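You operate a simulated robot arm through the tools that you are given. There is no shell and no other tool.

You run a simulated robot arm. Do the job below in one go: nothing can be reset, and whatever is moved stays where it is left.

JOB
The main press was stopped mid-shot: reset it, bring the die out and turn the pressure down to 3 bar.
Fine: reset, nozzle out, open, table out, in that order.

The check looks at the end state, three seconds after you hand in, the way a careful person would. Anything else that was tipped, shoved, dropped, spilled or broken makes it a failure.

ROBOT AND FRAMES
A 6-joint arm with a two-finger gripper, fixed in place. Base frame: the origin is on the floor under the middle of its stand, x ahead of it, y to its left, z up. Lengths are in m, angles in degrees, forces in N, time in s.
With the tool pointing down near the work surface it reaches from about 0.3 to 0.7 m from the base axis. Its first joint turns from -166.0 to 166.0 degrees. Payload 3.18 kg.
The TCP is the grasp point between the finger pads, 0.03 m short of the fingertips. In the tool frame z runs along the fingers and y along their closing line. The gripper opens to 0.144 m; its body begins 0.103 m behind the TCP.
Orientation is that of the tool frame in the base frame, as a unit quaternion [w, x, y, z]. With the fingers straight down and closing along the base's y, the tool's x points along the base's -x, its y along +y and its z along -z.

CONTROLS
- The arm moves only by the tool servo_tool. Its argument "increments" is text: rows parted by semicolons, each of 7 numbers parted by spaces: the shift along the tool's x, y, z in units of 30 mm (1.0 is 30 mm), then the turn, a rotation vector about the tool's x, y, z in units of 5 degrees (1.0 is 5 degrees), then the finger opening in mm, from 0 to 144. In form: tx ty tz ax ay az claw; .... A call has 1 to 20 rows; each row shifts and turns the commanded pose from where the row before left it, along the tool's axes as they then stand. A call with a number of a shift or a turn outside -1 to 1 is refused whole. Each row takes 0.2 s and may step no farther than 0.05 m and 8.6 degrees from the row before; otherwise, or with a gripper value out of range, the whole call is refused. A pose out of reach is approached as far as the arm can. The call stops where the force on the tool passes 40 N (or 10 N more than at its start, if that is more) or the arm is blocked; 0.2 s more then pass. The fingers move at their own pace (about 0.1867 m/s each) and stop on an object; they squeeze with about 33 N. The grip force told is the motor's: it shows also when the fingers shut on nothing. Time passes only in rows, and 0.2 s behind the last, so rows that do not move let the fingers close. It gives the time, the measured TCP pose, the force on the tool (base axes), the opening and the grip force at its end, in the units of the frame above (readings bear some noise), with the torque about the TCP (base axes, N m) and any sound that the robot's microphone picked up.
- Cameras (640 x 400 px; columns grow to the right, rows downward): "scene" is fixed at [0.3991, 0.6501, 1.2603]; the picture's right is [-0.99, -0.15, 0.00], its down [-0.10, 0.63, -0.77] and it looks along [0.12, -0.76, -0.64] (base axes); focal length 322 px, centre (320, 200). "wrist" rides on the gripper at [0.076, 0.016, -0.143] in the tool frame; the picture's right is [-0.21, 0.98, 0.00], its down [-0.84, -0.18, -0.51] and it looks along [-0.50, -0.11, 0.86] (tool axes); focal length 218 px, centre (320, 200). There is no depth. A picture from a camera that has moved, and an enlarged one, comes with that camera's place and axes in the base frame and with its lens.
- camera(camera): a new picture of that camera. It takes no simulated time.
- inspect(camera, box): a new picture of the part [left, top, right, bottom] of that camera's present view, enlarged. It takes no simulated time.
- close_job(): hands the job in; it is judged then, once.

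Nothing tells you positions but the pictures and the camera data. Unless the task says otherwise, let go and move clear before handing in.

The tools are called after "Request:" as a command line: name --argument value ..., lists and objects as JSON in quotes. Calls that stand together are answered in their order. servo_tool: Moves the arm, as the interface text tells. Its arguments: {"type":"object","properties":{"increments":{"type":"string"}},"required":["increments"]} The other tools are called the same way: camera (camera) takes a picture; inspect (camera, box) takes an enlarged picture of a part of a camera's view; close_job () hands the job in.

At the start:

```text
clock: 0.0
tcp_pos: [0.3059, 0.1893, 0.9725]
ee_rot: [0.0, 0.0, 1.0, -0.001]
ft_force: [0.2, -0.8, 0.2]
wrist_torque: [0.03, -0.04, -0.02]
opening: 0.144
grip_force: 0.0
```

scene: 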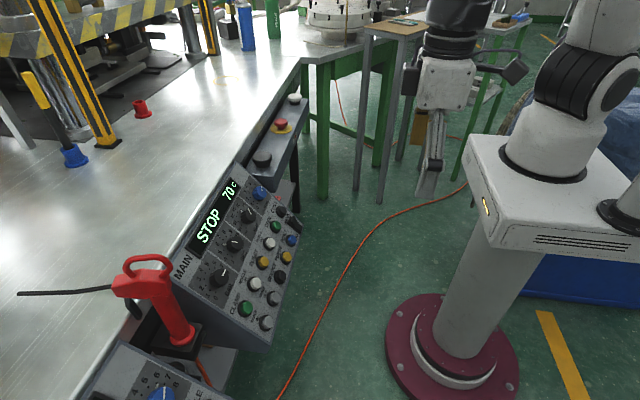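
wrist: 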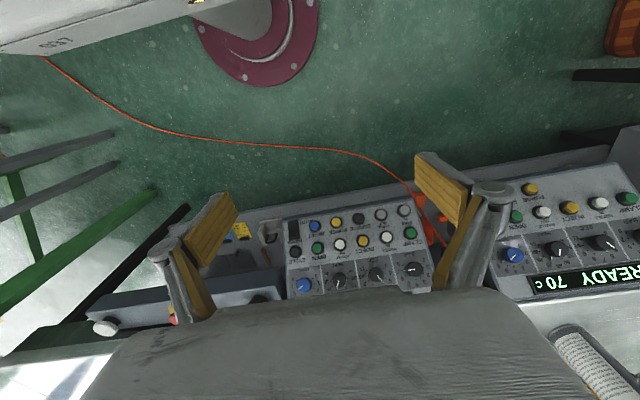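

I see a main control panel showing STOP 70 °C with buttons and knobs, and a second panel showing READY. I'll enlarge the views to read the labels first.

Request:
inspect --camera "scene" --box '[160, 160, 320, 350]'

Request:
inspect --camera "wrist" --box '[270, 190, 450, 300]'

Request:
inspect --camera "scene" --box '[230, 165, 310, 235]'

Request:
inspect --camera "scene" --box '[0, 0, 320, 200]'

```text
2.11 times, centred on (240, 255) of scene
camera zoom: at [0.3991, 0.6501, 1.2603], right [-0.99, -0.15, 0.0], down [-0.1, 0.63, -0.77], along [0.12, -0.76, -0.64], focal length 677 px, centre (488, 84)
```

zoom: 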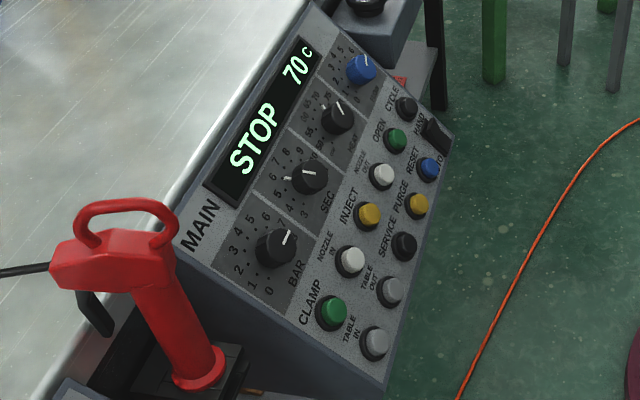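

```text
3.56 times, centred on (360, 245) of wrist
camera zoom: at [0.2285, 0.2052, 1.1152], right [0.21, 0.98, 0.0], down [0.84, -0.18, 0.51], along [0.5, -0.11, -0.86], focal length 776 px, centre (178, 40)
```

zoom: 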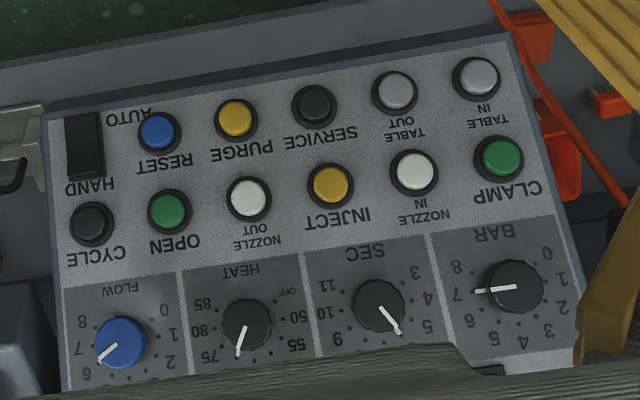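

```text
5.71 times, centred on (270, 200) of scene
camera zoom: at [0.3991, 0.6501, 1.2603], right [-0.99, -0.15, 0.0], down [-0.1, 0.63, -0.77], along [0.12, -0.76, -0.64], focal length 1838 px, centre (606, 200)
```

zoom: 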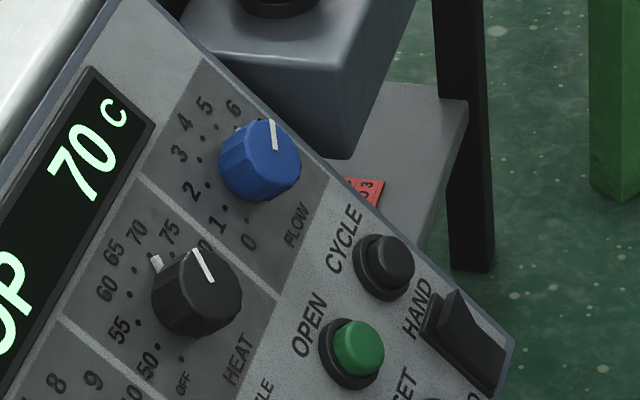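

```text
2.00 times, centred on (160, 100) of scene
camera zoom: at [0.3991, 0.6501, 1.2603], right [-0.99, -0.15, 0.0], down [-0.1, 0.63, -0.77], along [0.12, -0.76, -0.64], focal length 643 px, centre (640, 400)
```

zoom: 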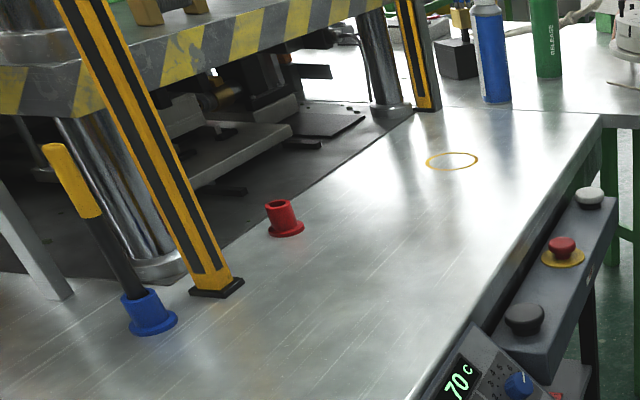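

The main panel faces the robot, with its buttons around x 0.55–0.59 and y 0.07–0.34. I'll zoom in on the rocker switch, the e-stop, the press area and the BAR dial before moving.

Request:
inspect --camera "wrist" --box '[280, 195, 340, 240]'

Request:
inspect --camera "wrist" --box '[380, 240, 440, 295]'

Request:
inspect --camera "scene" --box '[240, 85, 320, 175]'

Request:
inspect --camera "scene" --box '[80, 0, 240, 100]'

Request:
inspect --camera "scene" --box '[190, 240, 260, 300]'

Request:
inspect --camera "scene" --box '[260, 190, 310, 240]'

```text
8.89 times, centred on (310, 218) of wrist
camera zoom: at [0.2285, 0.2052, 1.1152], right [0.21, 0.98, 0.0], down [0.84, -0.18, 0.51], along [0.5, -0.11, -0.86], focal length 1940 px, centre (409, 44)
```

zoom: 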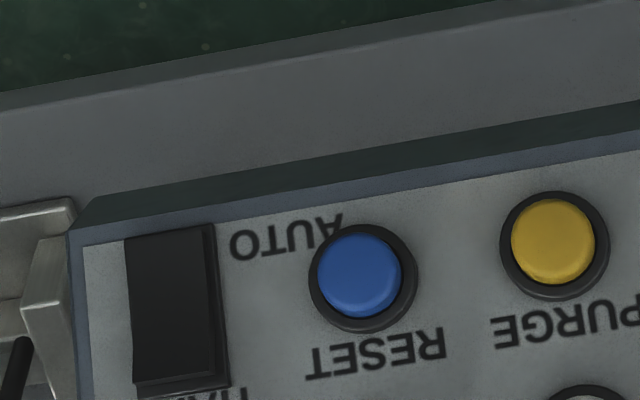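

```text
7.27 times, centred on (410, 268) of wrist
camera zoom: at [0.2285, 0.2052, 1.1152], right [0.21, 0.98, 0.0], down [0.84, -0.18, 0.51], along [0.5, -0.11, -0.86], focal length 1587 px, centre (-334, -291)
```

zoom: 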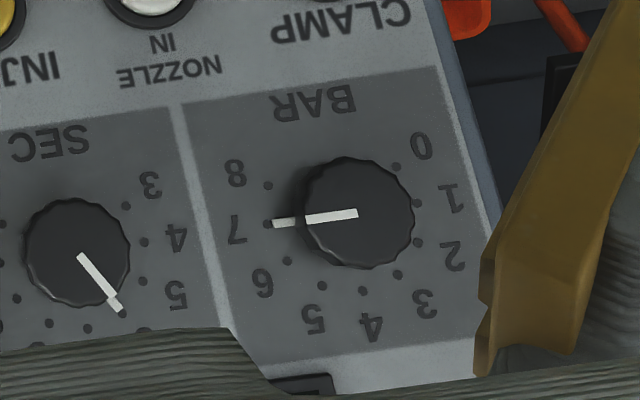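

```text
4.44 times, centred on (280, 130) of scene
camera zoom: at [0.3991, 0.6501, 1.2603], right [-0.99, -0.15, 0.0], down [-0.1, 0.63, -0.77], along [0.12, -0.76, -0.64], focal length 1430 px, centre (498, 511)
```

zoom: 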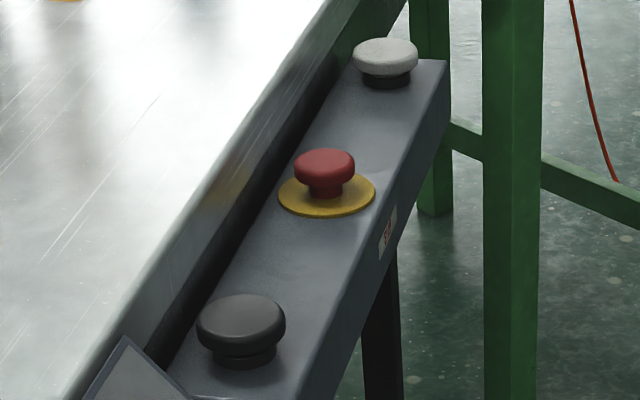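

```text
4.00 times, centred on (160, 50) of scene
camera zoom: at [0.3991, 0.6501, 1.2603], right [-0.99, -0.15, 0.0], down [-0.1, 0.63, -0.77], along [0.12, -0.76, -0.64], focal length 1287 px, centre (960, 800)
```

zoom: 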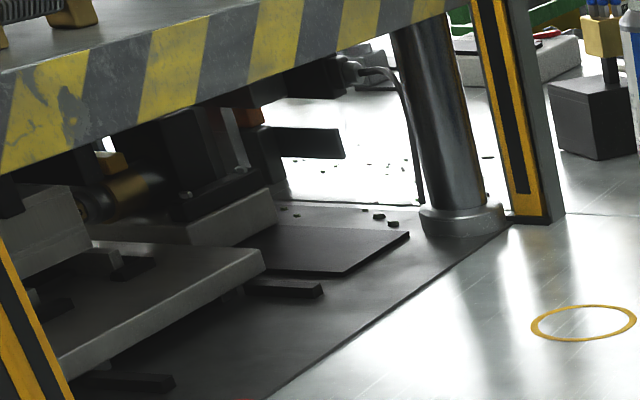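

```text
6.67 times, centred on (225, 270) of scene
camera zoom: at [0.3991, 0.6501, 1.2603], right [-0.99, -0.15, 0.0], down [-0.1, 0.63, -0.77], along [0.12, -0.76, -0.64], focal length 2144 px, centre (953, -267)
```

zoom: 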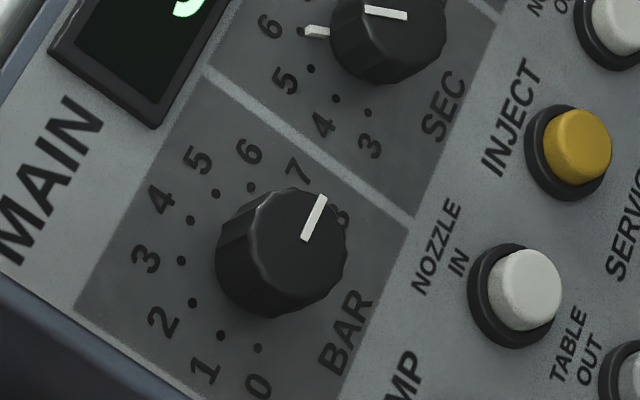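

```text
8.00 times, centred on (285, 215) of scene
camera zoom: at [0.3991, 0.6501, 1.2603], right [-0.99, -0.15, 0.0], down [-0.1, 0.63, -0.77], along [0.12, -0.76, -0.64], focal length 2573 px, centre (600, 80)
```

zoom: 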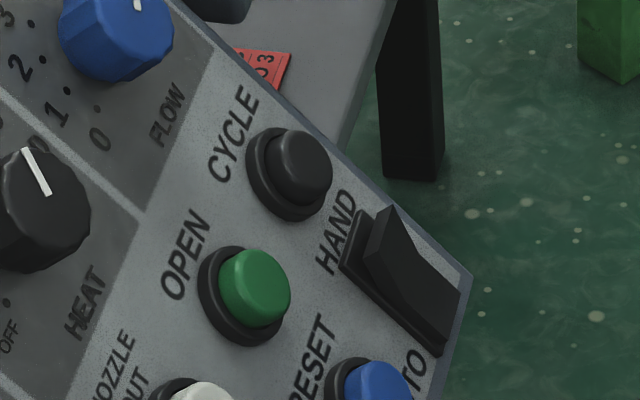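

The BAR pointer sits at 7, and the rocker looks to be on AUTO because its HAND end is proud. Next I tilt the tool to face the panel from a stand-off, so I can see everything square on and refine positions.

Request:
servo_tool --increments "-1 0 0 0 -1 0 144; -1 0 0 0 -1 0 144; -1 0 0 0 -1 0 144; 0 0 0 0 -1 0 144; 0 0 0 0 -1 0 144; 0 0 0 0 -1 0 144; 0 0 0 0 -1 0 144; 0 0 0 0 -1 0 144; 0 0 0 0 -1 0 144; 0 0 0 0 -1 0 144; 0 0 0 0 0 0 144"

Request:
camera --camera "wrist"

Request:
camera --camera "scene"

```text
clock: 2.4
tcp_pos: [0.4043, 0.1994, 0.9842]
ee_rot: [0.422, 0.0, 0.907, 0.0]
ft_force: [0.7, 0.1, 0.4]
wrist_torque: [-0.03, -0.01, -0.05]
opening: 0.144
grip_force: 0.1
out of reach, approached as far as the arm can: row 10
```

```text
taken
camera wrist: at [0.246, 0.2162, 1.0192], right [0.14, 0.98, 0.16], down [0.15, -0.18, 0.97], along [0.98, -0.11, -0.17], focal length 218 px, centre (320, 200)
```

wrist: 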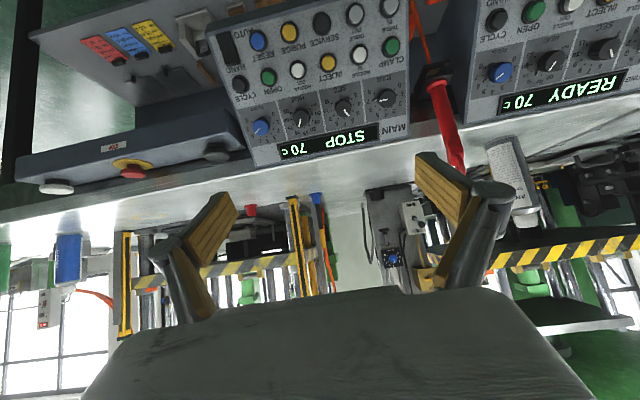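

```text
taken
```

scene: 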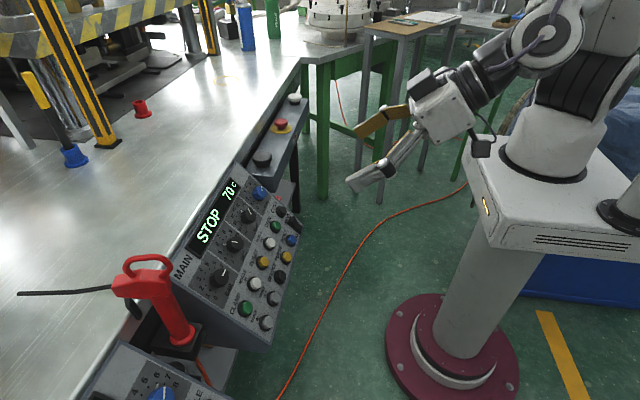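

The tool now faces the panel, and there are coloured tags on the shelf beneath. I'll read those tags and look at the press and both panels.

Request:
inspect --camera "wrist" --box '[70, 10, 190, 90]'

Request:
inspect --camera "wrist" --box '[205, 0, 415, 165]'

Request:
inspect --camera "wrist" --box '[100, 180, 460, 340]'

Request:
inspect --camera "wrist" --box '[460, 0, 640, 130]'

```text
5.00 times, centred on (130, 50) of wrist
camera zoom: at [0.246, 0.2162, 1.0192], right [0.14, 0.98, 0.16], down [0.15, -0.18, 0.97], along [0.98, -0.11, -0.17], focal length 1091 px, centre (1270, 950)
```

zoom: 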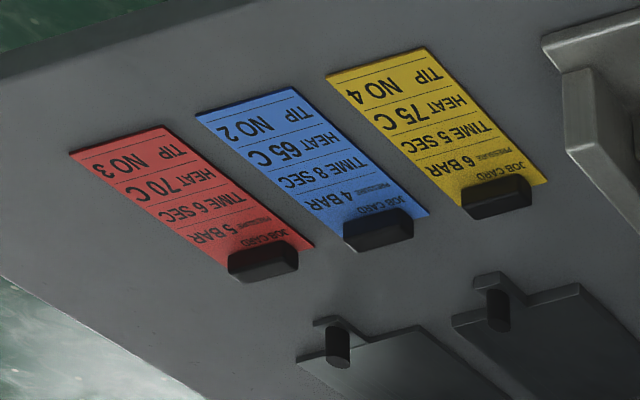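

```text
2.42 times, centred on (310, 82) of wrist
camera zoom: at [0.246, 0.2162, 1.0192], right [0.14, 0.98, 0.16], down [0.15, -0.18, 0.97], along [0.98, -0.11, -0.17], focal length 529 px, centre (344, 485)
```

zoom: 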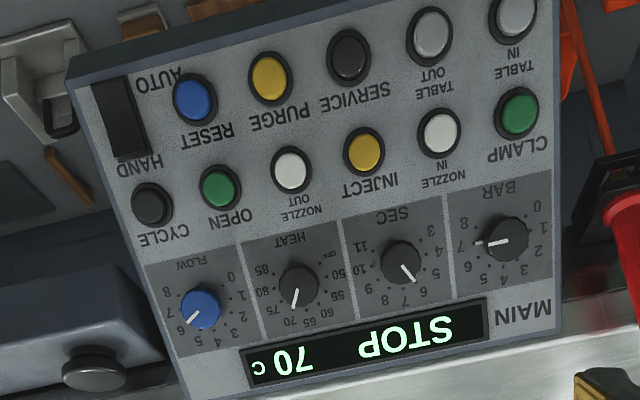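

```text
1.78 times, centred on (280, 260) of wrist
camera zoom: at [0.246, 0.2162, 1.0192], right [0.14, 0.98, 0.16], down [0.15, -0.18, 0.97], along [0.98, -0.11, -0.17], focal length 388 px, centre (391, 93)
```

zoom: 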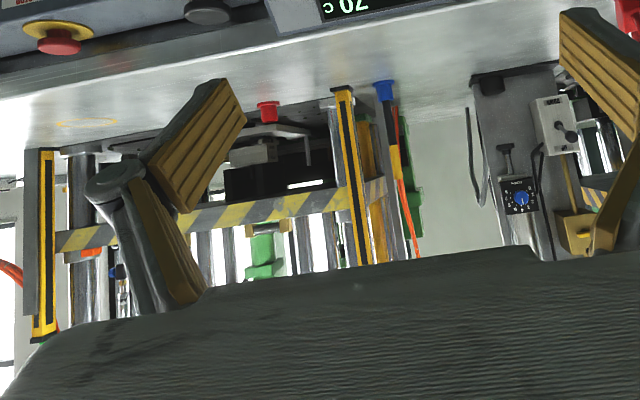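

```text
3.08 times, centred on (550, 65) of wrist
camera zoom: at [0.246, 0.2162, 1.0192], right [0.14, 0.98, 0.16], down [0.15, -0.18, 0.97], along [0.98, -0.11, -0.17], focal length 672 px, centre (-388, 615)
```

zoom: 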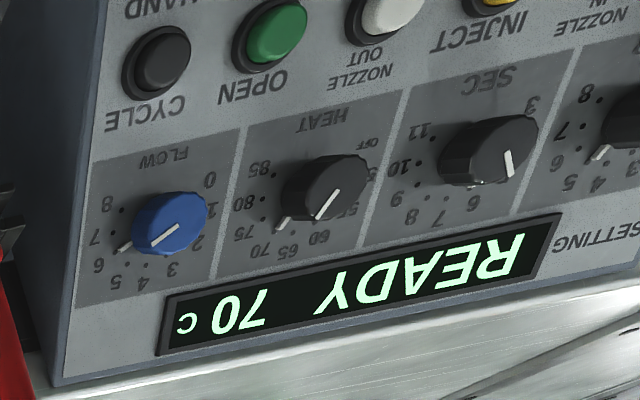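

The panel is labelled MAIN and the other one SETTING, so this is the right one. I'll close the fingers and move in to about 80 mm off the RESET button to check alignment.

Request:
servo_tool --increments "0.55 -0.29 0.86 0 0 0 0; 0.55 -0.29 0.86 0 0 0 0; 0.55 -0.29 0.86 0 0 0 0; 0.55 -0.29 0.86 0 0 0 0; 0.55 -0.29 0.86 0 0 0 0; 0.55 -0.29 0.86 0 0 0 0; 0 0 0 0 0 0 0; 0 0 0 0 0 0 0"

Request:
camera --camera "wrist"

Request:
camera --camera "scene"

```text
clock: 4.2
tcp_pos: [0.4964, 0.1854, 0.8627]
ee_rot: [0.419, -0.001, 0.908, -0.008]
ft_force: [0.6, -0.5, 0.2]
wrist_torque: [0.0, -0.02, 0.02]
opening: 0.0002
grip_force: 30.5
out of reach, approached as far as the arm can: row 1, 2, 4, 5, 6
```

```text
taken
camera wrist: at [0.3381, 0.2025, 0.8968], right [0.14, 0.98, 0.14], down [0.16, -0.17, 0.97], along [0.98, -0.11, -0.18], focal length 218 px, centre (320, 200)
```

wrist: 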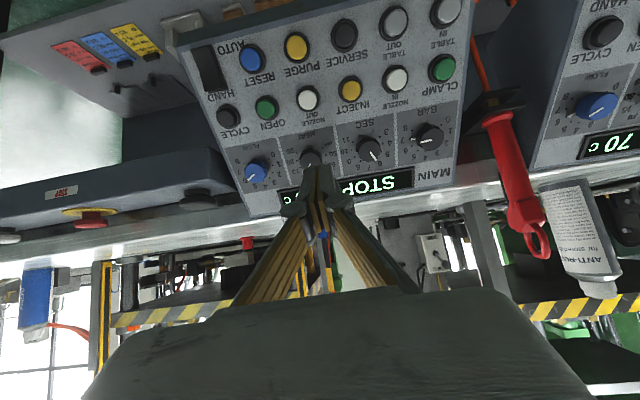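

```text
taken
```

scene: 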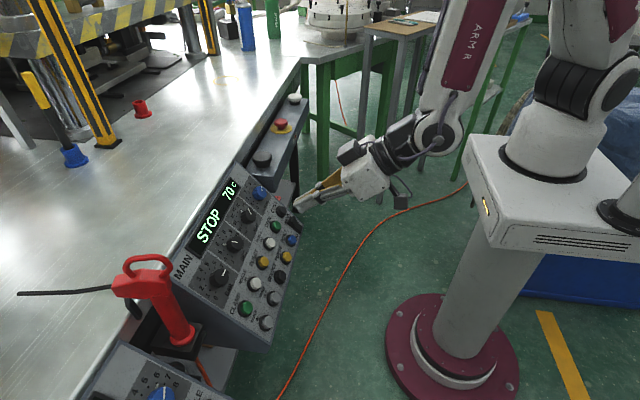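

The arm could not follow that path fully, since the wrist is too close to its own base there. I'll check with two still rows whether it is still chasing the old command.

Request:
servo_tool --increments "0 0 0 0 0 0 0; 0 0 0 0 0 0 0"

```text
clock: 4.8
tcp_pos: [0.4961, 0.1854, 0.8625]
ee_rot: [0.418, 0.0, 0.908, -0.008]
ft_force: [0.1, 0.5, 0.9]
wrist_torque: [0.0, 0.0, -0.02]
opening: 0.0
grip_force: 31.0
```

The command restarts from the reached pose. I'll try moving straight down, away from the folded configuration.

Request:
servo_tool --increments "0.511 0 0.429 0 0 0 0; 0.511 0 0.429 0 0 0 0; 0.511 0 0.429 0 0 0 0; 0.511 0 0.429 0 0 0 0; 0 0 0 0 0 0 0"

```text
clock: 6.0
tcp_pos: [0.5251, 0.2152, 0.8262]
ee_rot: [0.42, -0.001, 0.907, -0.004]
ft_force: [0.3, 1.0, -0.9]
wrist_torque: [-0.04, 0.03, -0.01]
opening: 0.0
grip_force: 31.2
out of reach, approached as far as the arm can: row 1, 2, 3, 4
```

Going down with a 50° tilt is limited by the wrist, so for the buttons near y≈0.12 I'll use a smaller tilt of about 28° and still push along the panel normal. First I look at the closed fingertips.

Request:
inspect --camera "wrist" --box '[240, 130, 400, 230]'

Request:
inspect --camera "scene" --box '[240, 120, 400, 240]'

Request:
inspect --camera "wrist" --box '[180, 0, 500, 200]'

```text
4.00 times, centred on (320, 180) of wrist
camera zoom: at [0.3663, 0.2326, 0.8607], right [0.14, 0.98, 0.15], down [0.16, -0.17, 0.97], along [0.98, -0.11, -0.18], focal length 873 px, centre (320, 280)
```

zoom: 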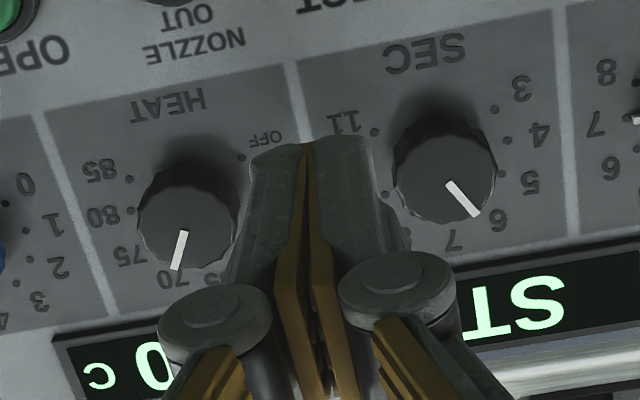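

```text
3.33 times, centred on (320, 180) of scene
camera zoom: at [0.3991, 0.6501, 1.2603], right [-0.99, -0.15, 0.0], down [-0.1, 0.63, -0.77], along [0.12, -0.76, -0.64], focal length 1072 px, centre (320, 267)
```

zoom: 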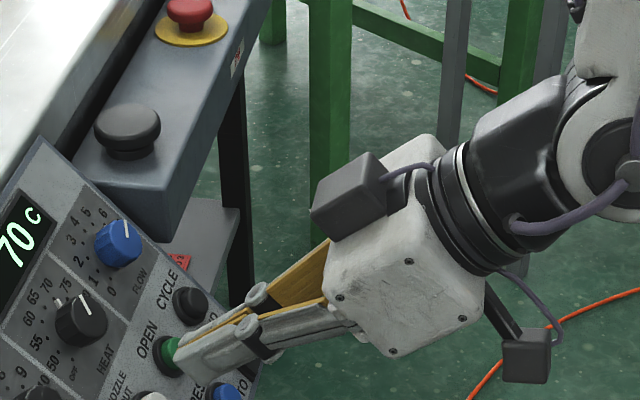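

```text
2.00 times, centred on (340, 100) of wrist
camera zoom: at [0.3663, 0.2326, 0.8607], right [0.14, 0.98, 0.15], down [0.16, -0.17, 0.97], along [0.98, -0.11, -0.18], focal length 436 px, centre (280, 400)
```

zoom: 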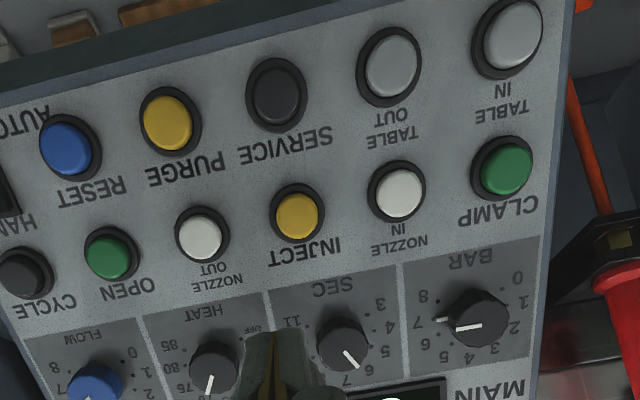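

Closed fingertips are about 26 mm wide, and I place RESET at about (0.555, 0.119, 0.675). I'll reduce the tilt to about 28° and move to a 5 cm stand-off from RESET.

Request:
servo_tool --increments "0 0 0 0 0.89 0 0; 0 0 0 0 0.89 0 0; 0 0 0 0 0.89 0 0; 0 0 0 0 0.89 0 0; 0 0 0 0 0.89 0 0; 0.504 -0.64 0.479 0 0 0 0; 0.504 -0.64 0.479 0 0 0 0; 0.504 -0.64 0.479 0 0 0 0; 0.504 -0.64 0.479 0 0 0 0; 0.504 -0.64 0.479 0 0 0 0; 0 0 0 0 0 0 0"

Request:
camera --camera "wrist"

Request:
camera --camera "scene"

```text
clock: 8.4
tcp_pos: [0.5013, 0.1239, 0.7347]
ee_rot: [0.236, -0.001, 0.972, -0.007]
ft_force: [-0.2, -0.1, 0.1]
wrist_torque: [-0.01, 0.03, 0.01]
opening: 0.0
grip_force: 30.8
out of reach, approached as far as the arm can: row 10
```

```text
taken
camera wrist: at [0.3684, 0.1413, 0.8258], right [0.19, 0.98, 0.08], down [0.51, -0.17, 0.84], along [0.84, -0.12, -0.54], focal length 218 px, centre (320, 200)
```

wrist: 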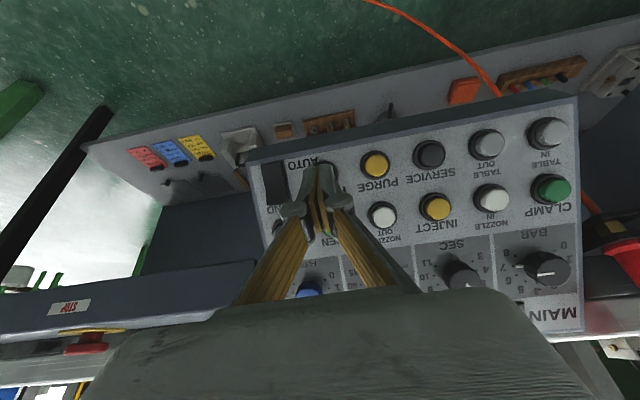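

```text
taken
```

scene: 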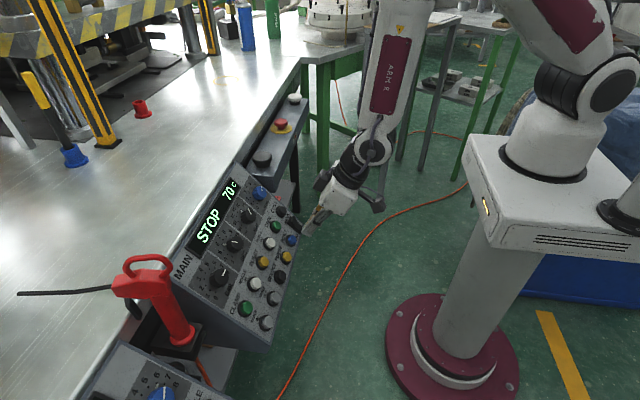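

The tool is close to RESET. I'll ease the tilt a little for margin and bring the fingertip edge to about 15 mm above RESET, then check both views.

Request:
servo_tool --increments "0 0 0 0 1 0 0; -0.143 -0.082 0.548 0 0 0 0; -0.143 -0.082 0.548 0 0 0 0; 0 0 0 0 0 0 0"

Request:
camera --camera "wrist"

Request:
inspect --camera "scene" --box '[230, 180, 350, 280]'

```text
clock: 9.4
tcp_pos: [0.5238, 0.1178, 0.709]
ee_rot: [0.197, 0.0, 0.98, 0.0]
ft_force: [0.4, -0.3, -0.7]
wrist_torque: [-0.01, 0.02, 0.03]
opening: 0.0002
grip_force: 31.0
```

```text
taken
camera wrist: at [0.3975, 0.1347, 0.8115], right [0.19, 0.98, 0.08], down [0.58, -0.18, 0.79], along [0.79, -0.11, -0.6], focal length 218 px, centre (320, 200)
```

wrist: 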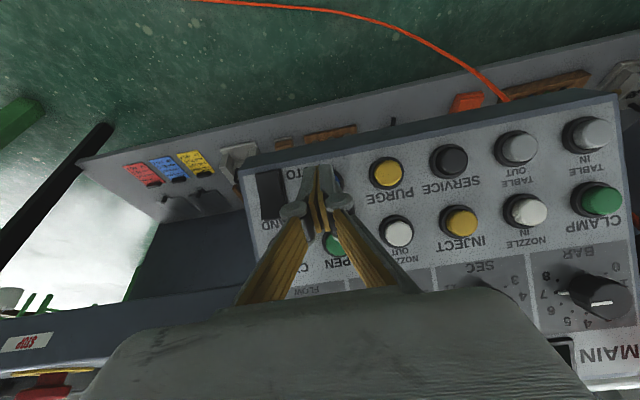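

```text
4.00 times, centred on (290, 230) of scene
camera zoom: at [0.3991, 0.6501, 1.2603], right [-0.99, -0.15, 0.0], down [-0.1, 0.63, -0.77], along [0.12, -0.76, -0.64], focal length 1287 px, centre (440, 80)
```

zoom: 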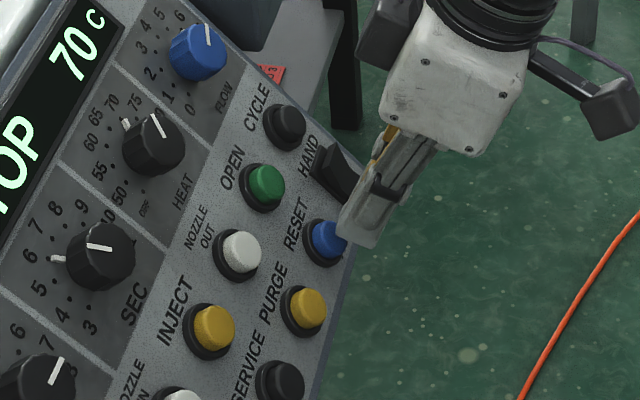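

The fingertip edge hovers over RESET, and refined camera axes put RESET near (0.550, 0.123, 0.683). I'll shift 5 mm in +y and press along the panel normal in small steps, watching the force.

Request:
servo_tool --increments "0.0587 0.17 0.0316 0 0 0 0; -0.0474 0 0.088 0 0 0 0; -0.0474 0 0.088 0 0 0 0; -0.0474 0 0.088 0 0 0 0"

Request:
inspect --camera "scene" --box '[230, 180, 350, 280]'

Request:
inspect --camera "wrist" --box '[240, 120, 400, 220]'

```text
clock: 10.4
tcp_pos: [0.5283, 0.1236, 0.702]
ee_rot: [0.198, 0.0, 0.98, 0.0]
ft_force: [-0.3, 0.2, 1.6]
wrist_torque: [0.02, -0.02, 0.0]
opening: 0.006
grip_force: 30.5
heard: click
```

```text
4.00 times, centred on (290, 230) of scene
camera zoom: at [0.3991, 0.6501, 1.2603], right [-0.99, -0.15, 0.0], down [-0.1, 0.63, -0.77], along [0.12, -0.76, -0.64], focal length 1287 px, centre (440, 80)
```

zoom: 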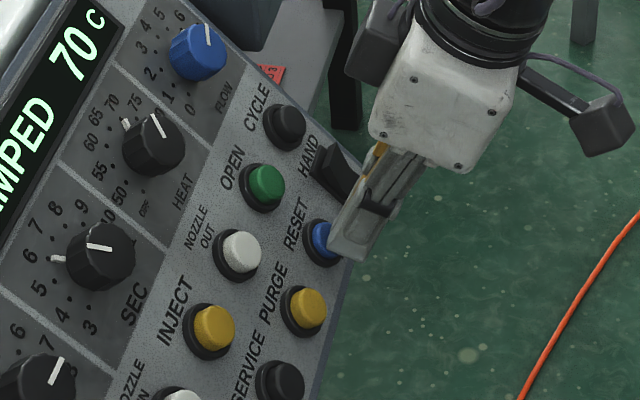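

```text
4.00 times, centred on (320, 170) of wrist
camera zoom: at [0.4023, 0.1403, 0.8043], right [0.19, 0.98, 0.08], down [0.58, -0.18, 0.79], along [0.79, -0.11, -0.6], focal length 873 px, centre (320, 320)
```

zoom: 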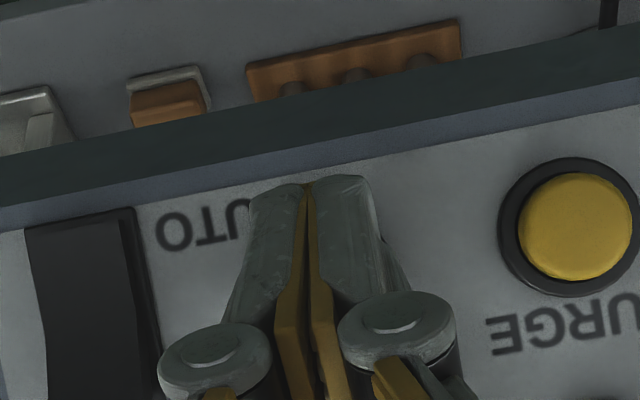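

A click was heard and the display changed to "...MPED" (CLAMPED), so RESET worked. I back off along the normal and read the display.

Request:
servo_tool --increments "0.158 0 -0.293 0 0 0 0; 0.3 0 -0.55 0 0 0 0; 0.3 0 -0.55 0 0 0 0; 0 0 0 0 0 0 0"

Request:
camera --camera "scene"

Request:
inspect --camera "scene" --box '[160, 160, 320, 350]'

Request:
inspect --camera "scene" --box '[0, 0, 240, 150]'

Request:
camera --camera "wrist"

```text
clock: 11.4
tcp_pos: [0.4895, 0.1235, 0.7324]
ee_rot: [0.197, 0.001, 0.98, 0.0]
ft_force: [-0.3, -0.9, 0.0]
wrist_torque: [0.0, -0.01, 0.0]
opening: 0.0
grip_force: 31.1
```

```text
taken
```

scene: 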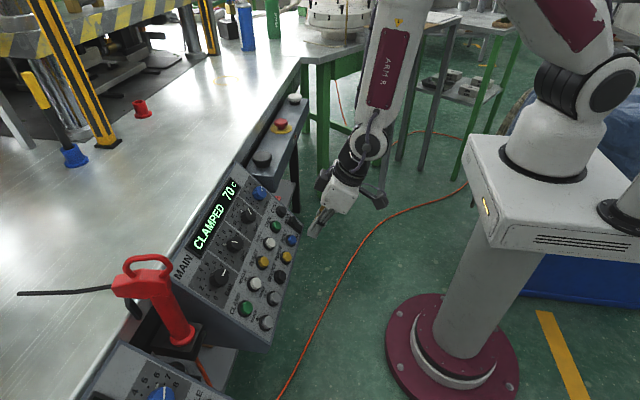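

```text
2.11 times, centred on (240, 255) of scene
camera zoom: at [0.3991, 0.6501, 1.2603], right [-0.99, -0.15, 0.0], down [-0.1, 0.63, -0.77], along [0.12, -0.76, -0.64], focal length 677 px, centre (488, 84)
```

zoom: 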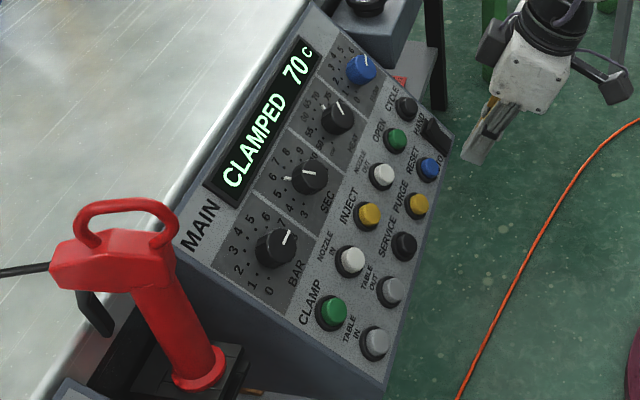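

```text
2.67 times, centred on (120, 75) of scene
camera zoom: at [0.3991, 0.6501, 1.2603], right [-0.99, -0.15, 0.0], down [-0.1, 0.63, -0.77], along [0.12, -0.76, -0.64], focal length 858 px, centre (853, 533)
```

zoom: 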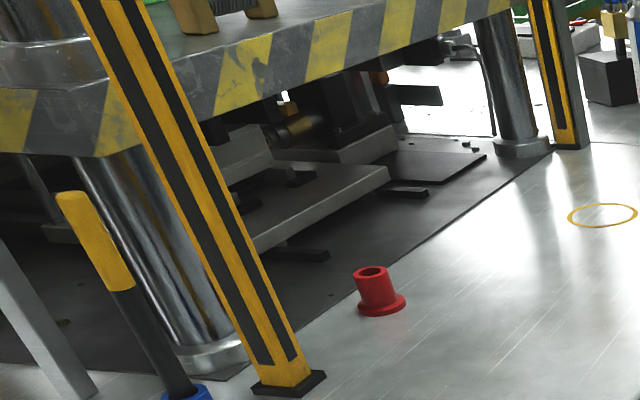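

```text
taken
camera wrist: at [0.3643, 0.1398, 0.8345], right [0.19, 0.98, 0.08], down [0.58, -0.18, 0.79], along [0.79, -0.11, -0.6], focal length 218 px, centre (320, 200)
```

wrist: 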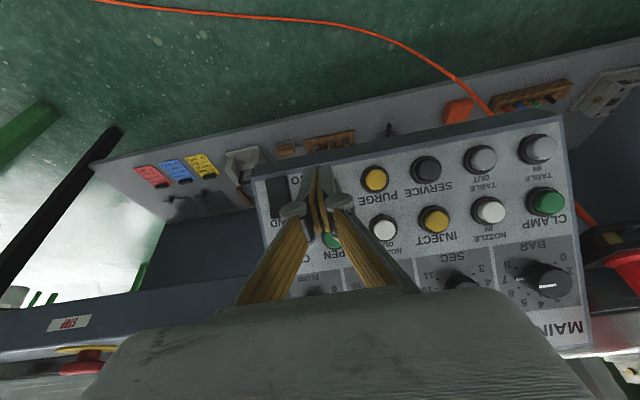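

The display reads CLAMPED 70 °C, and the contact point matched my geometry within about a millimetre. Next I move to 15 mm off NOZZLE OUT, at about (0.586, 0.178, 0.724).

Request:
servo_tool --increments "-0.564 0.454 0.015 0 0 0 0; -0.564 0.454 0.015 0 0 0 0; -0.564 0.454 0.015 0 0 0 0; -0.564 0.454 0.015 0 0 0 0; 0 0 0 0 0 0 0"

Request:
camera --camera "wrist"

Request:
inspect --camera "scene" --box '[210, 170, 330, 270]'

```text
clock: 12.6
tcp_pos: [0.5524, 0.1776, 0.7567]
ee_rot: [0.197, -0.001, 0.98, 0.0]
ft_force: [0.6, 0.4, -0.2]
wrist_torque: [-0.02, -0.03, -0.01]
opening: 0.0
grip_force: 30.6
```

```text
taken
camera wrist: at [0.4263, 0.194, 0.8601], right [0.19, 0.98, 0.08], down [0.58, -0.18, 0.79], along [0.79, -0.11, -0.6], focal length 218 px, centre (320, 200)
```

wrist: 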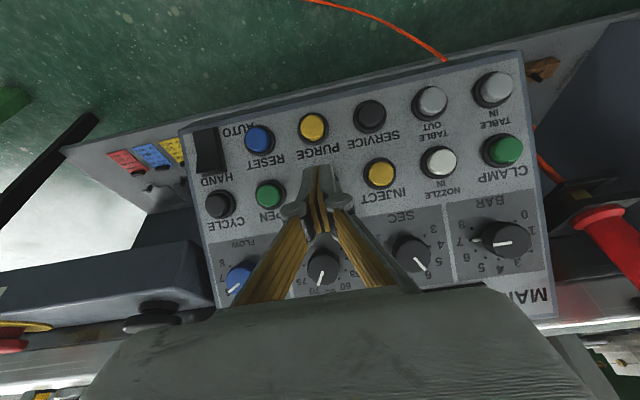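

```text
4.00 times, centred on (270, 220) of scene
camera zoom: at [0.3991, 0.6501, 1.2603], right [-0.99, -0.15, 0.0], down [-0.1, 0.63, -0.77], along [0.12, -0.76, -0.64], focal length 1287 px, centre (520, 120)
```

zoom: 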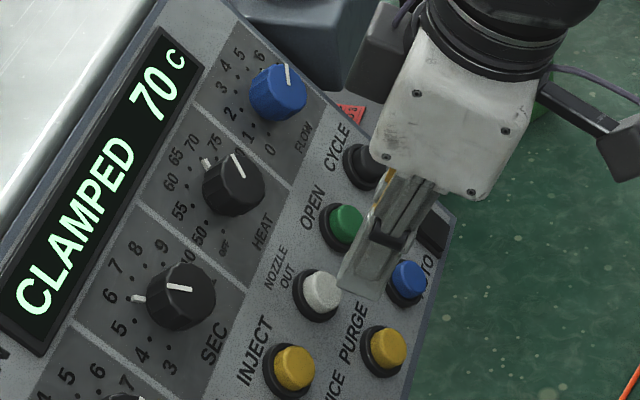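

The tip lines up with NOZZLE OUT. I press along the panel normal.

Request:
servo_tool --increments "-0.079 0 0.147 0 0 0 0; -0.079 0 0.147 0 0 0 0; -0.0427 0 0.0792 0 0 0 0; -0.0427 0 0.0792 0 0 0 0; -0.0427 0 0.0792 0 0 0 0"

Request:
inspect --camera "scene" --box '[210, 170, 330, 270]'

Request:
camera --camera "scene"

```text
clock: 13.8
tcp_pos: [0.5675, 0.1773, 0.7453]
ee_rot: [0.197, 0.0, 0.98, 0.0]
ft_force: [-4.9, 2.2, 5.6]
wrist_torque: [0.02, -0.04, 0.09]
opening: 0.0058
grip_force: 30.3
heard: click
```

```text
4.00 times, centred on (270, 220) of scene
camera zoom: at [0.3991, 0.6501, 1.2603], right [-0.99, -0.15, 0.0], down [-0.1, 0.63, -0.77], along [0.12, -0.76, -0.64], focal length 1287 px, centre (520, 120)
```

zoom: 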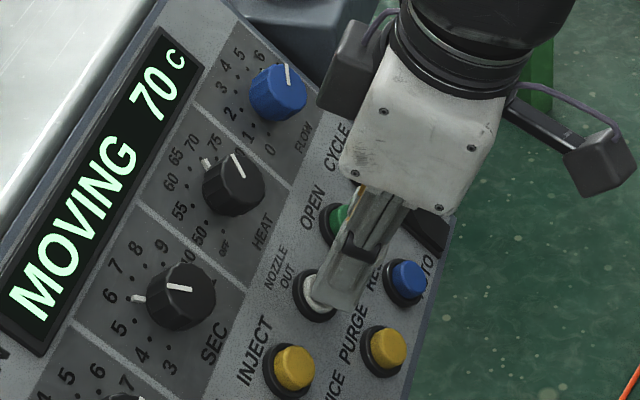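

```text
taken
```

scene: 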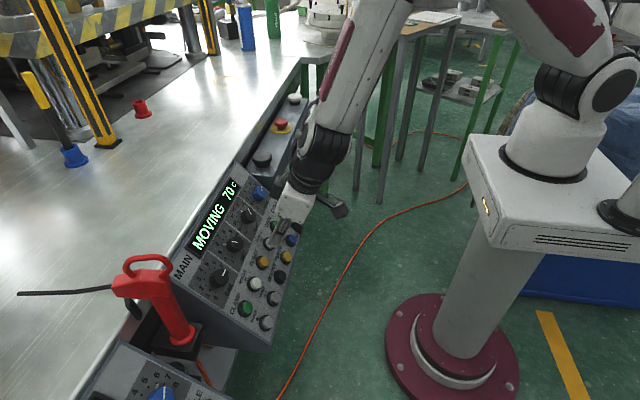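

The click registered and the display says MOVING. I'll hold a moment and see whether the move finishes.

Request:
servo_tool --increments "0 0 0 0 0 0 0; 0 0 0 0 0 0 0; 0 0 0 0 0 0 0; 0 0 0 0 0 0 0; 0 0 0 0 0 0 0"

Request:
camera --camera "scene"

```text
clock: 15.0
tcp_pos: [0.568, 0.1786, 0.7461]
ee_rot: [0.197, 0.0, 0.98, 0.0]
ft_force: [-5.6, 1.1, 4.9]
wrist_torque: [0.03, -0.02, 0.02]
opening: 0.006
grip_force: 30.6
```

```text
taken
```

scene: 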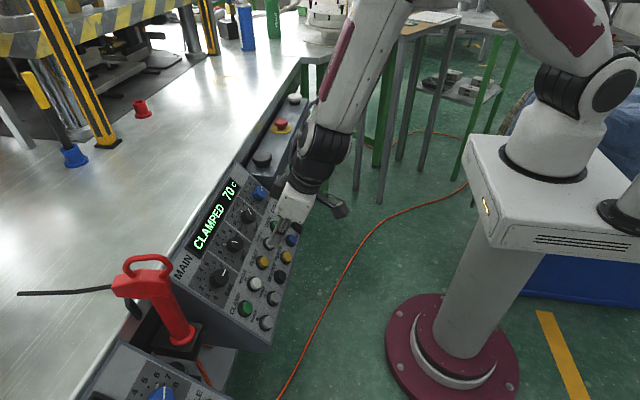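

The display returned to CLAMPED, so the nozzle move is finished. I back off and shift over to OPEN at y≈0.124.

Request:
servo_tool --increments "0.198 0 -0.367 0 0 0 0; 0.198 0 -0.367 0 0 0 0; 0 -0.91 0 0 0 0 0; 0 -0.91 0 0 0 0 0; 0 0 0 0 0 0 0"

Request:
inspect --camera "scene" --box '[180, 150, 340, 270]'

Request:
inspect --camera "scene" --box '[0, 0, 240, 150]'

Request:
camera --camera "wrist"

```text
clock: 16.2
tcp_pos: [0.5489, 0.126, 0.7638]
ee_rot: [0.196, 0.0, 0.981, 0.0]
ft_force: [-0.6, 0.2, -0.4]
wrist_torque: [-0.01, -0.02, 0.01]
opening: 0.0
grip_force: 30.1
```

```text
3.33 times, centred on (260, 210) of scene
camera zoom: at [0.3991, 0.6501, 1.2603], right [-0.99, -0.15, 0.0], down [-0.1, 0.63, -0.77], along [0.12, -0.76, -0.64], focal length 1072 px, centre (520, 167)
```

zoom: 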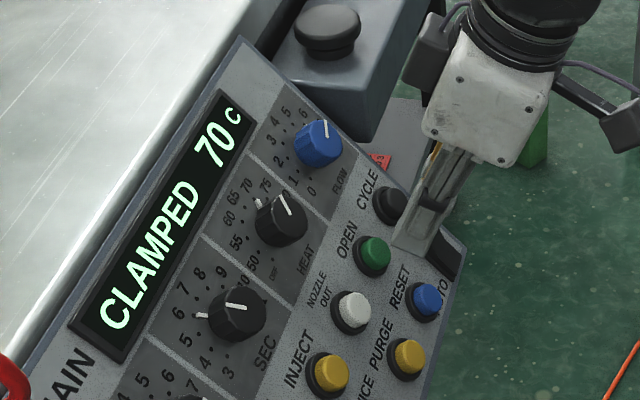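

```text
2.67 times, centred on (120, 75) of scene
camera zoom: at [0.3991, 0.6501, 1.2603], right [-0.99, -0.15, 0.0], down [-0.1, 0.63, -0.77], along [0.12, -0.76, -0.64], focal length 858 px, centre (853, 533)
```

zoom: 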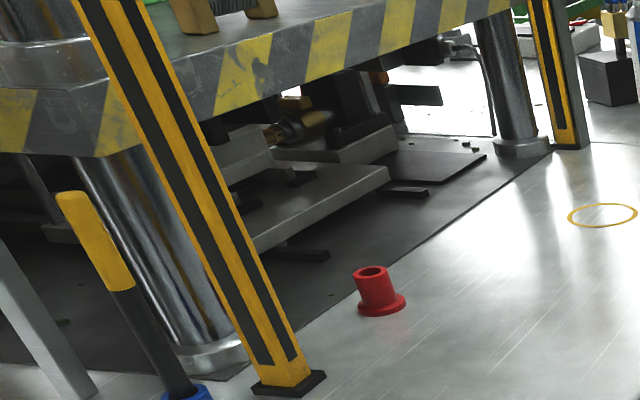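

```text
taken
camera wrist: at [0.4228, 0.1416, 0.8651], right [0.19, 0.98, 0.08], down [0.58, -0.18, 0.79], along [0.79, -0.11, -0.6], focal length 218 px, centre (320, 200)
```

wrist: 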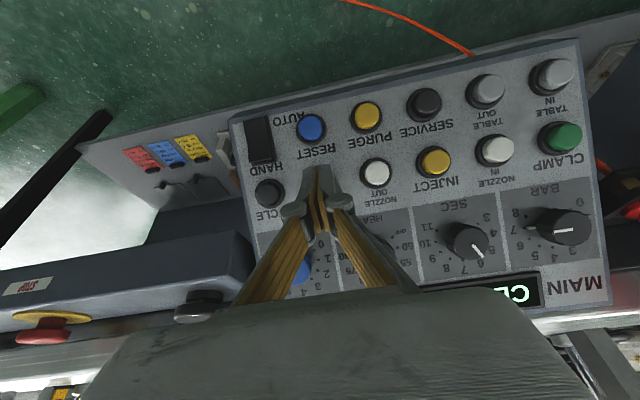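

The nozzle barrel in the press has visibly retracted. I now press OPEN.

Request:
servo_tool --increments "-0.1106 -0.06 0.2053 0 0 0 0; -0.1106 0 0.2053 0 0 0 0; -0.0395 0 0.0733 0 0 0 0; -0.0395 0 0.0733 0 0 0 0; -0.0395 0 0.0733 0 0 0 0; -0.0395 0 0.0733 0 0 0 0"

Request:
inspect --camera "scene" --box '[180, 150, 340, 270]'

```text
clock: 17.6
tcp_pos: [0.5667, 0.1227, 0.7448]
ee_rot: [0.197, 0.0, 0.98, 0.0]
ft_force: [-4.1, -0.4, 0.8]
wrist_torque: [0.0, 0.06, 0.0]
opening: 0.0058
grip_force: 31.1
heard: click
```

```text
3.33 times, centred on (260, 210) of scene
camera zoom: at [0.3991, 0.6501, 1.2603], right [-0.99, -0.15, 0.0], down [-0.1, 0.63, -0.77], along [0.12, -0.76, -0.64], focal length 1072 px, centre (520, 167)
```

zoom: 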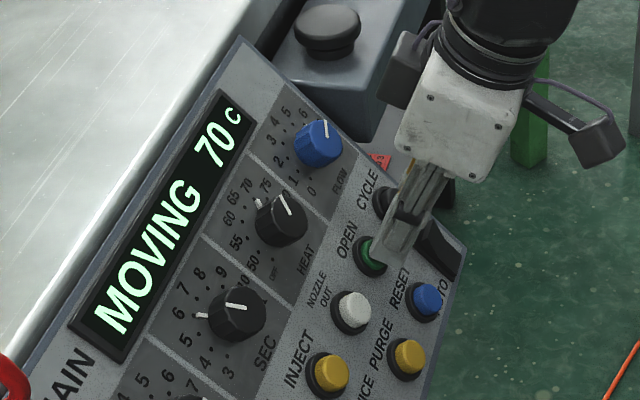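

The click registered and the display says MOVING again. I'll hold until the open move finishes.

Request:
servo_tool --increments "0 0 0 0 0 0 0; 0 0 0 0 0 0 0; 0 0 0 0 0 0 0; 0 0 0 0 0 0 0; 0 0 0 0 0 0 0; 0 0 0 0 0 0 0; 0 0 0 0 0 0 0"

Request:
camera --camera "scene"

```text
clock: 19.2
tcp_pos: [0.5674, 0.1208, 0.7458]
ee_rot: [0.197, 0.0, 0.98, 0.0]
ft_force: [-3.2, 0.3, 2.0]
wrist_torque: [0.06, 0.02, 0.04]
opening: 0.0061
grip_force: 30.4
```

```text
taken
```

scene: 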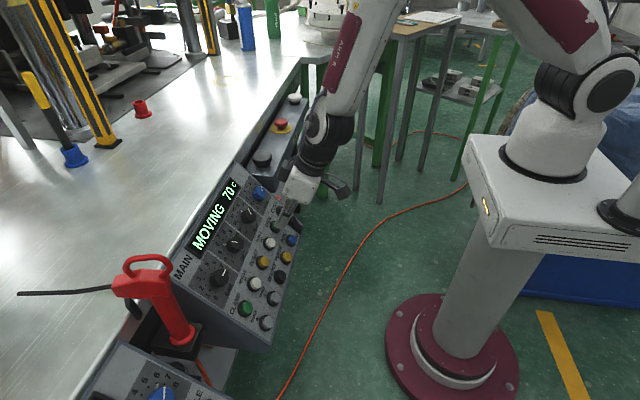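

The upper platen is rising and the display still says MOVING, so I keep holding.

Request:
servo_tool --increments "0 0 0 0 0 0 0; 0 0 0 0 0 0 0; 0 0 0 0 0 0 0; 0 0 0 0 0 0 0; 0 0 0 0 0 0 0; 0 0 0 0 0 0 0; 0 0 0 0 0 0 0"

Request:
camera --camera "scene"

Request:
inspect --camera "scene" --box '[0, 0, 240, 150]'

```text
clock: 20.8
tcp_pos: [0.5677, 0.1222, 0.7465]
ee_rot: [0.198, 0.0, 0.98, 0.0]
ft_force: [-2.5, -0.7, 2.7]
wrist_torque: [0.01, -0.01, 0.02]
opening: 0.0061
grip_force: 30.4
```

```text
taken
```

scene: 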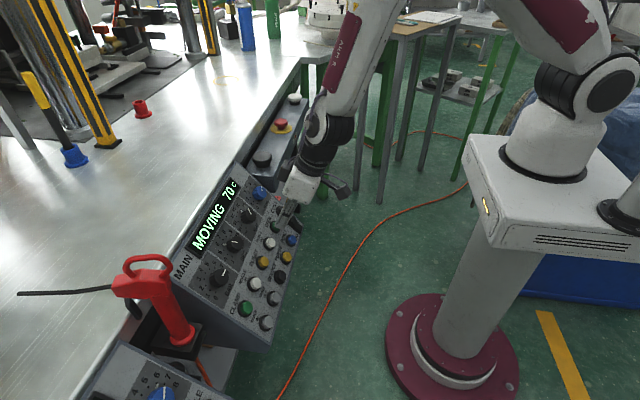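

```text
2.67 times, centred on (120, 75) of scene
camera zoom: at [0.3991, 0.6501, 1.2603], right [-0.99, -0.15, 0.0], down [-0.1, 0.63, -0.77], along [0.12, -0.76, -0.64], focal length 858 px, centre (853, 533)
```

zoom: 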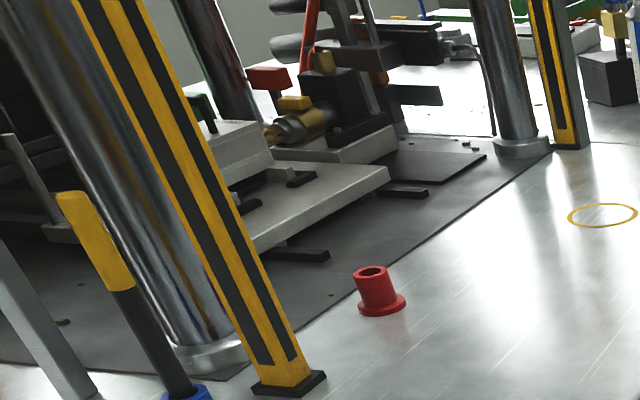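

The platen is up out of view but the display still says MOVING. I wait a little longer.

Request:
servo_tool --increments "0 0 0 0 0 0 0; 0 0 0 0 0 0 0; 0 0 0 0 0 0 0; 0 0 0 0 0 0 0; 0 0 0 0 0 0 0; 0 0 0 0 0 0 0; 0 0 0 0 0 0 0; 0 0 0 0 0 0 0"

Request:
inspect --camera "scene" --box '[180, 150, 340, 270]'

Request:
inspect --camera "scene" --box '[0, 0, 240, 150]'

```text
clock: 22.6
tcp_pos: [0.567, 0.1219, 0.7441]
ee_rot: [0.197, -0.001, 0.98, 0.0]
ft_force: [-1.9, 0.1, 3.9]
wrist_torque: [-0.01, 0.01, -0.01]
opening: 0.0061
grip_force: 30.9
```

```text
3.33 times, centred on (260, 210) of scene
camera zoom: at [0.3991, 0.6501, 1.2603], right [-0.99, -0.15, 0.0], down [-0.1, 0.63, -0.77], along [0.12, -0.76, -0.64], focal length 1072 px, centre (520, 167)
```

zoom: 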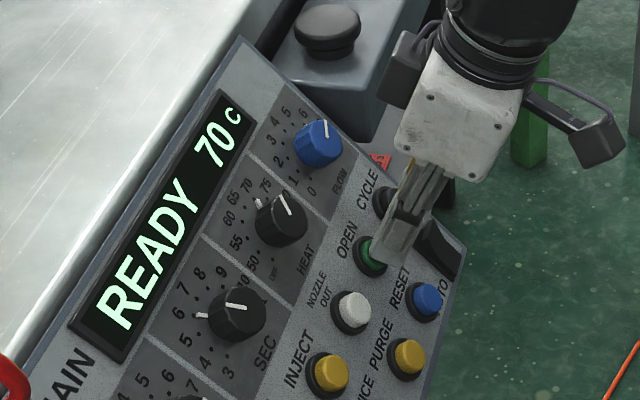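

```text
2.67 times, centred on (120, 75) of scene
camera zoom: at [0.3991, 0.6501, 1.2603], right [-0.99, -0.15, 0.0], down [-0.1, 0.63, -0.77], along [0.12, -0.76, -0.64], focal length 858 px, centre (853, 533)
```

zoom: 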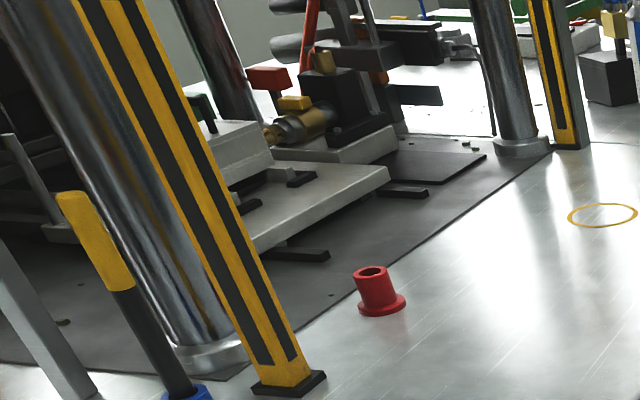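

The display shows READY, with the mould open. I back off and travel to about 4 cm off TABLE OUT.

Request:
servo_tool --increments "0.237 0 -0.44 0 0 0 0; 0.237 0 -0.44 0 0 0 0; 0.313 0.922 0.09 0 0 0 0; 0.313 0.922 0.09 0 0 0 0; 0.313 0.922 0.09 0 0 0 0; 0.313 0.922 0.09 0 0 0 0; 0.313 0.922 0.09 0 0 0 0; 0.313 0.922 0.09 0 0 0 0; 0 0 0 0 0 0 0"

Request:
camera --camera "wrist"

Request:
camera --camera "scene"

Request:
inspect --camera "scene" --box '[200, 230, 320, 330]'

```text
clock: 24.6
tcp_pos: [0.499, 0.2893, 0.7286]
ee_rot: [0.197, 0.001, 0.98, 0.0]
ft_force: [0.7, -0.2, 0.1]
wrist_torque: [-0.01, 0.02, -0.02]
opening: 0.0
grip_force: 30.4
```

```text
taken
camera wrist: at [0.3729, 0.3058, 0.8302], right [0.19, 0.98, 0.08], down [0.58, -0.18, 0.79], along [0.79, -0.11, -0.6], focal length 218 px, centre (320, 200)
```

wrist: 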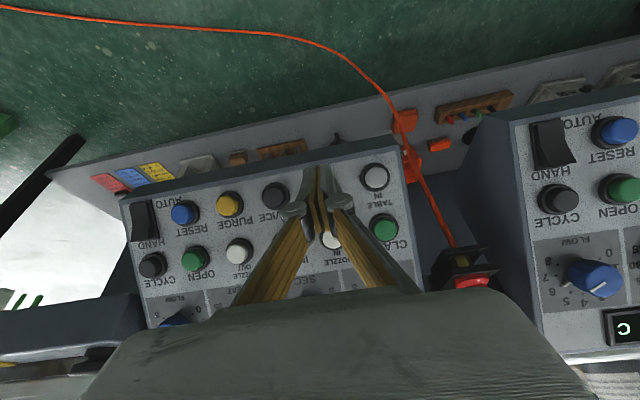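

```text
taken
```

scene: 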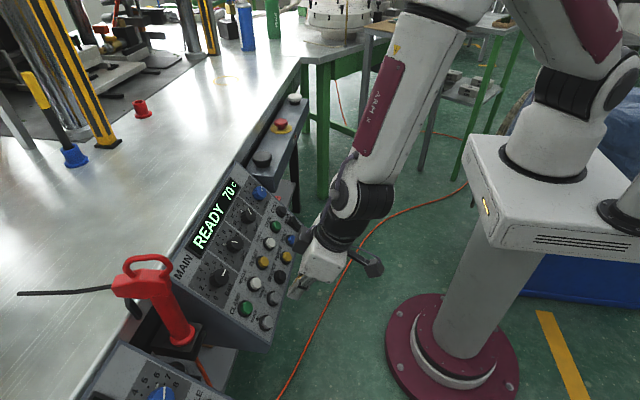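

```text
4.00 times, centred on (260, 280) of scene
camera zoom: at [0.3991, 0.6501, 1.2603], right [-0.99, -0.15, 0.0], down [-0.1, 0.63, -0.77], along [0.12, -0.76, -0.64], focal length 1287 px, centre (560, -120)
```

zoom: 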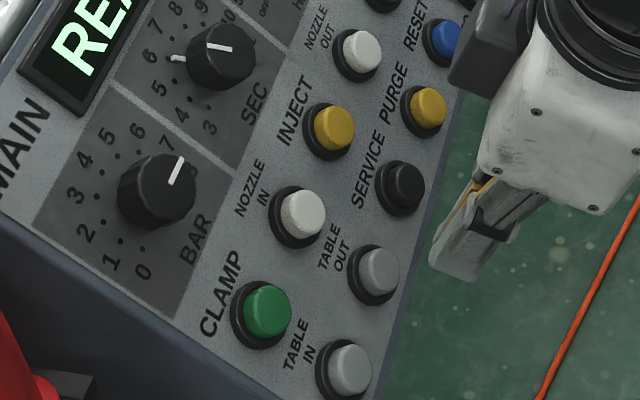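

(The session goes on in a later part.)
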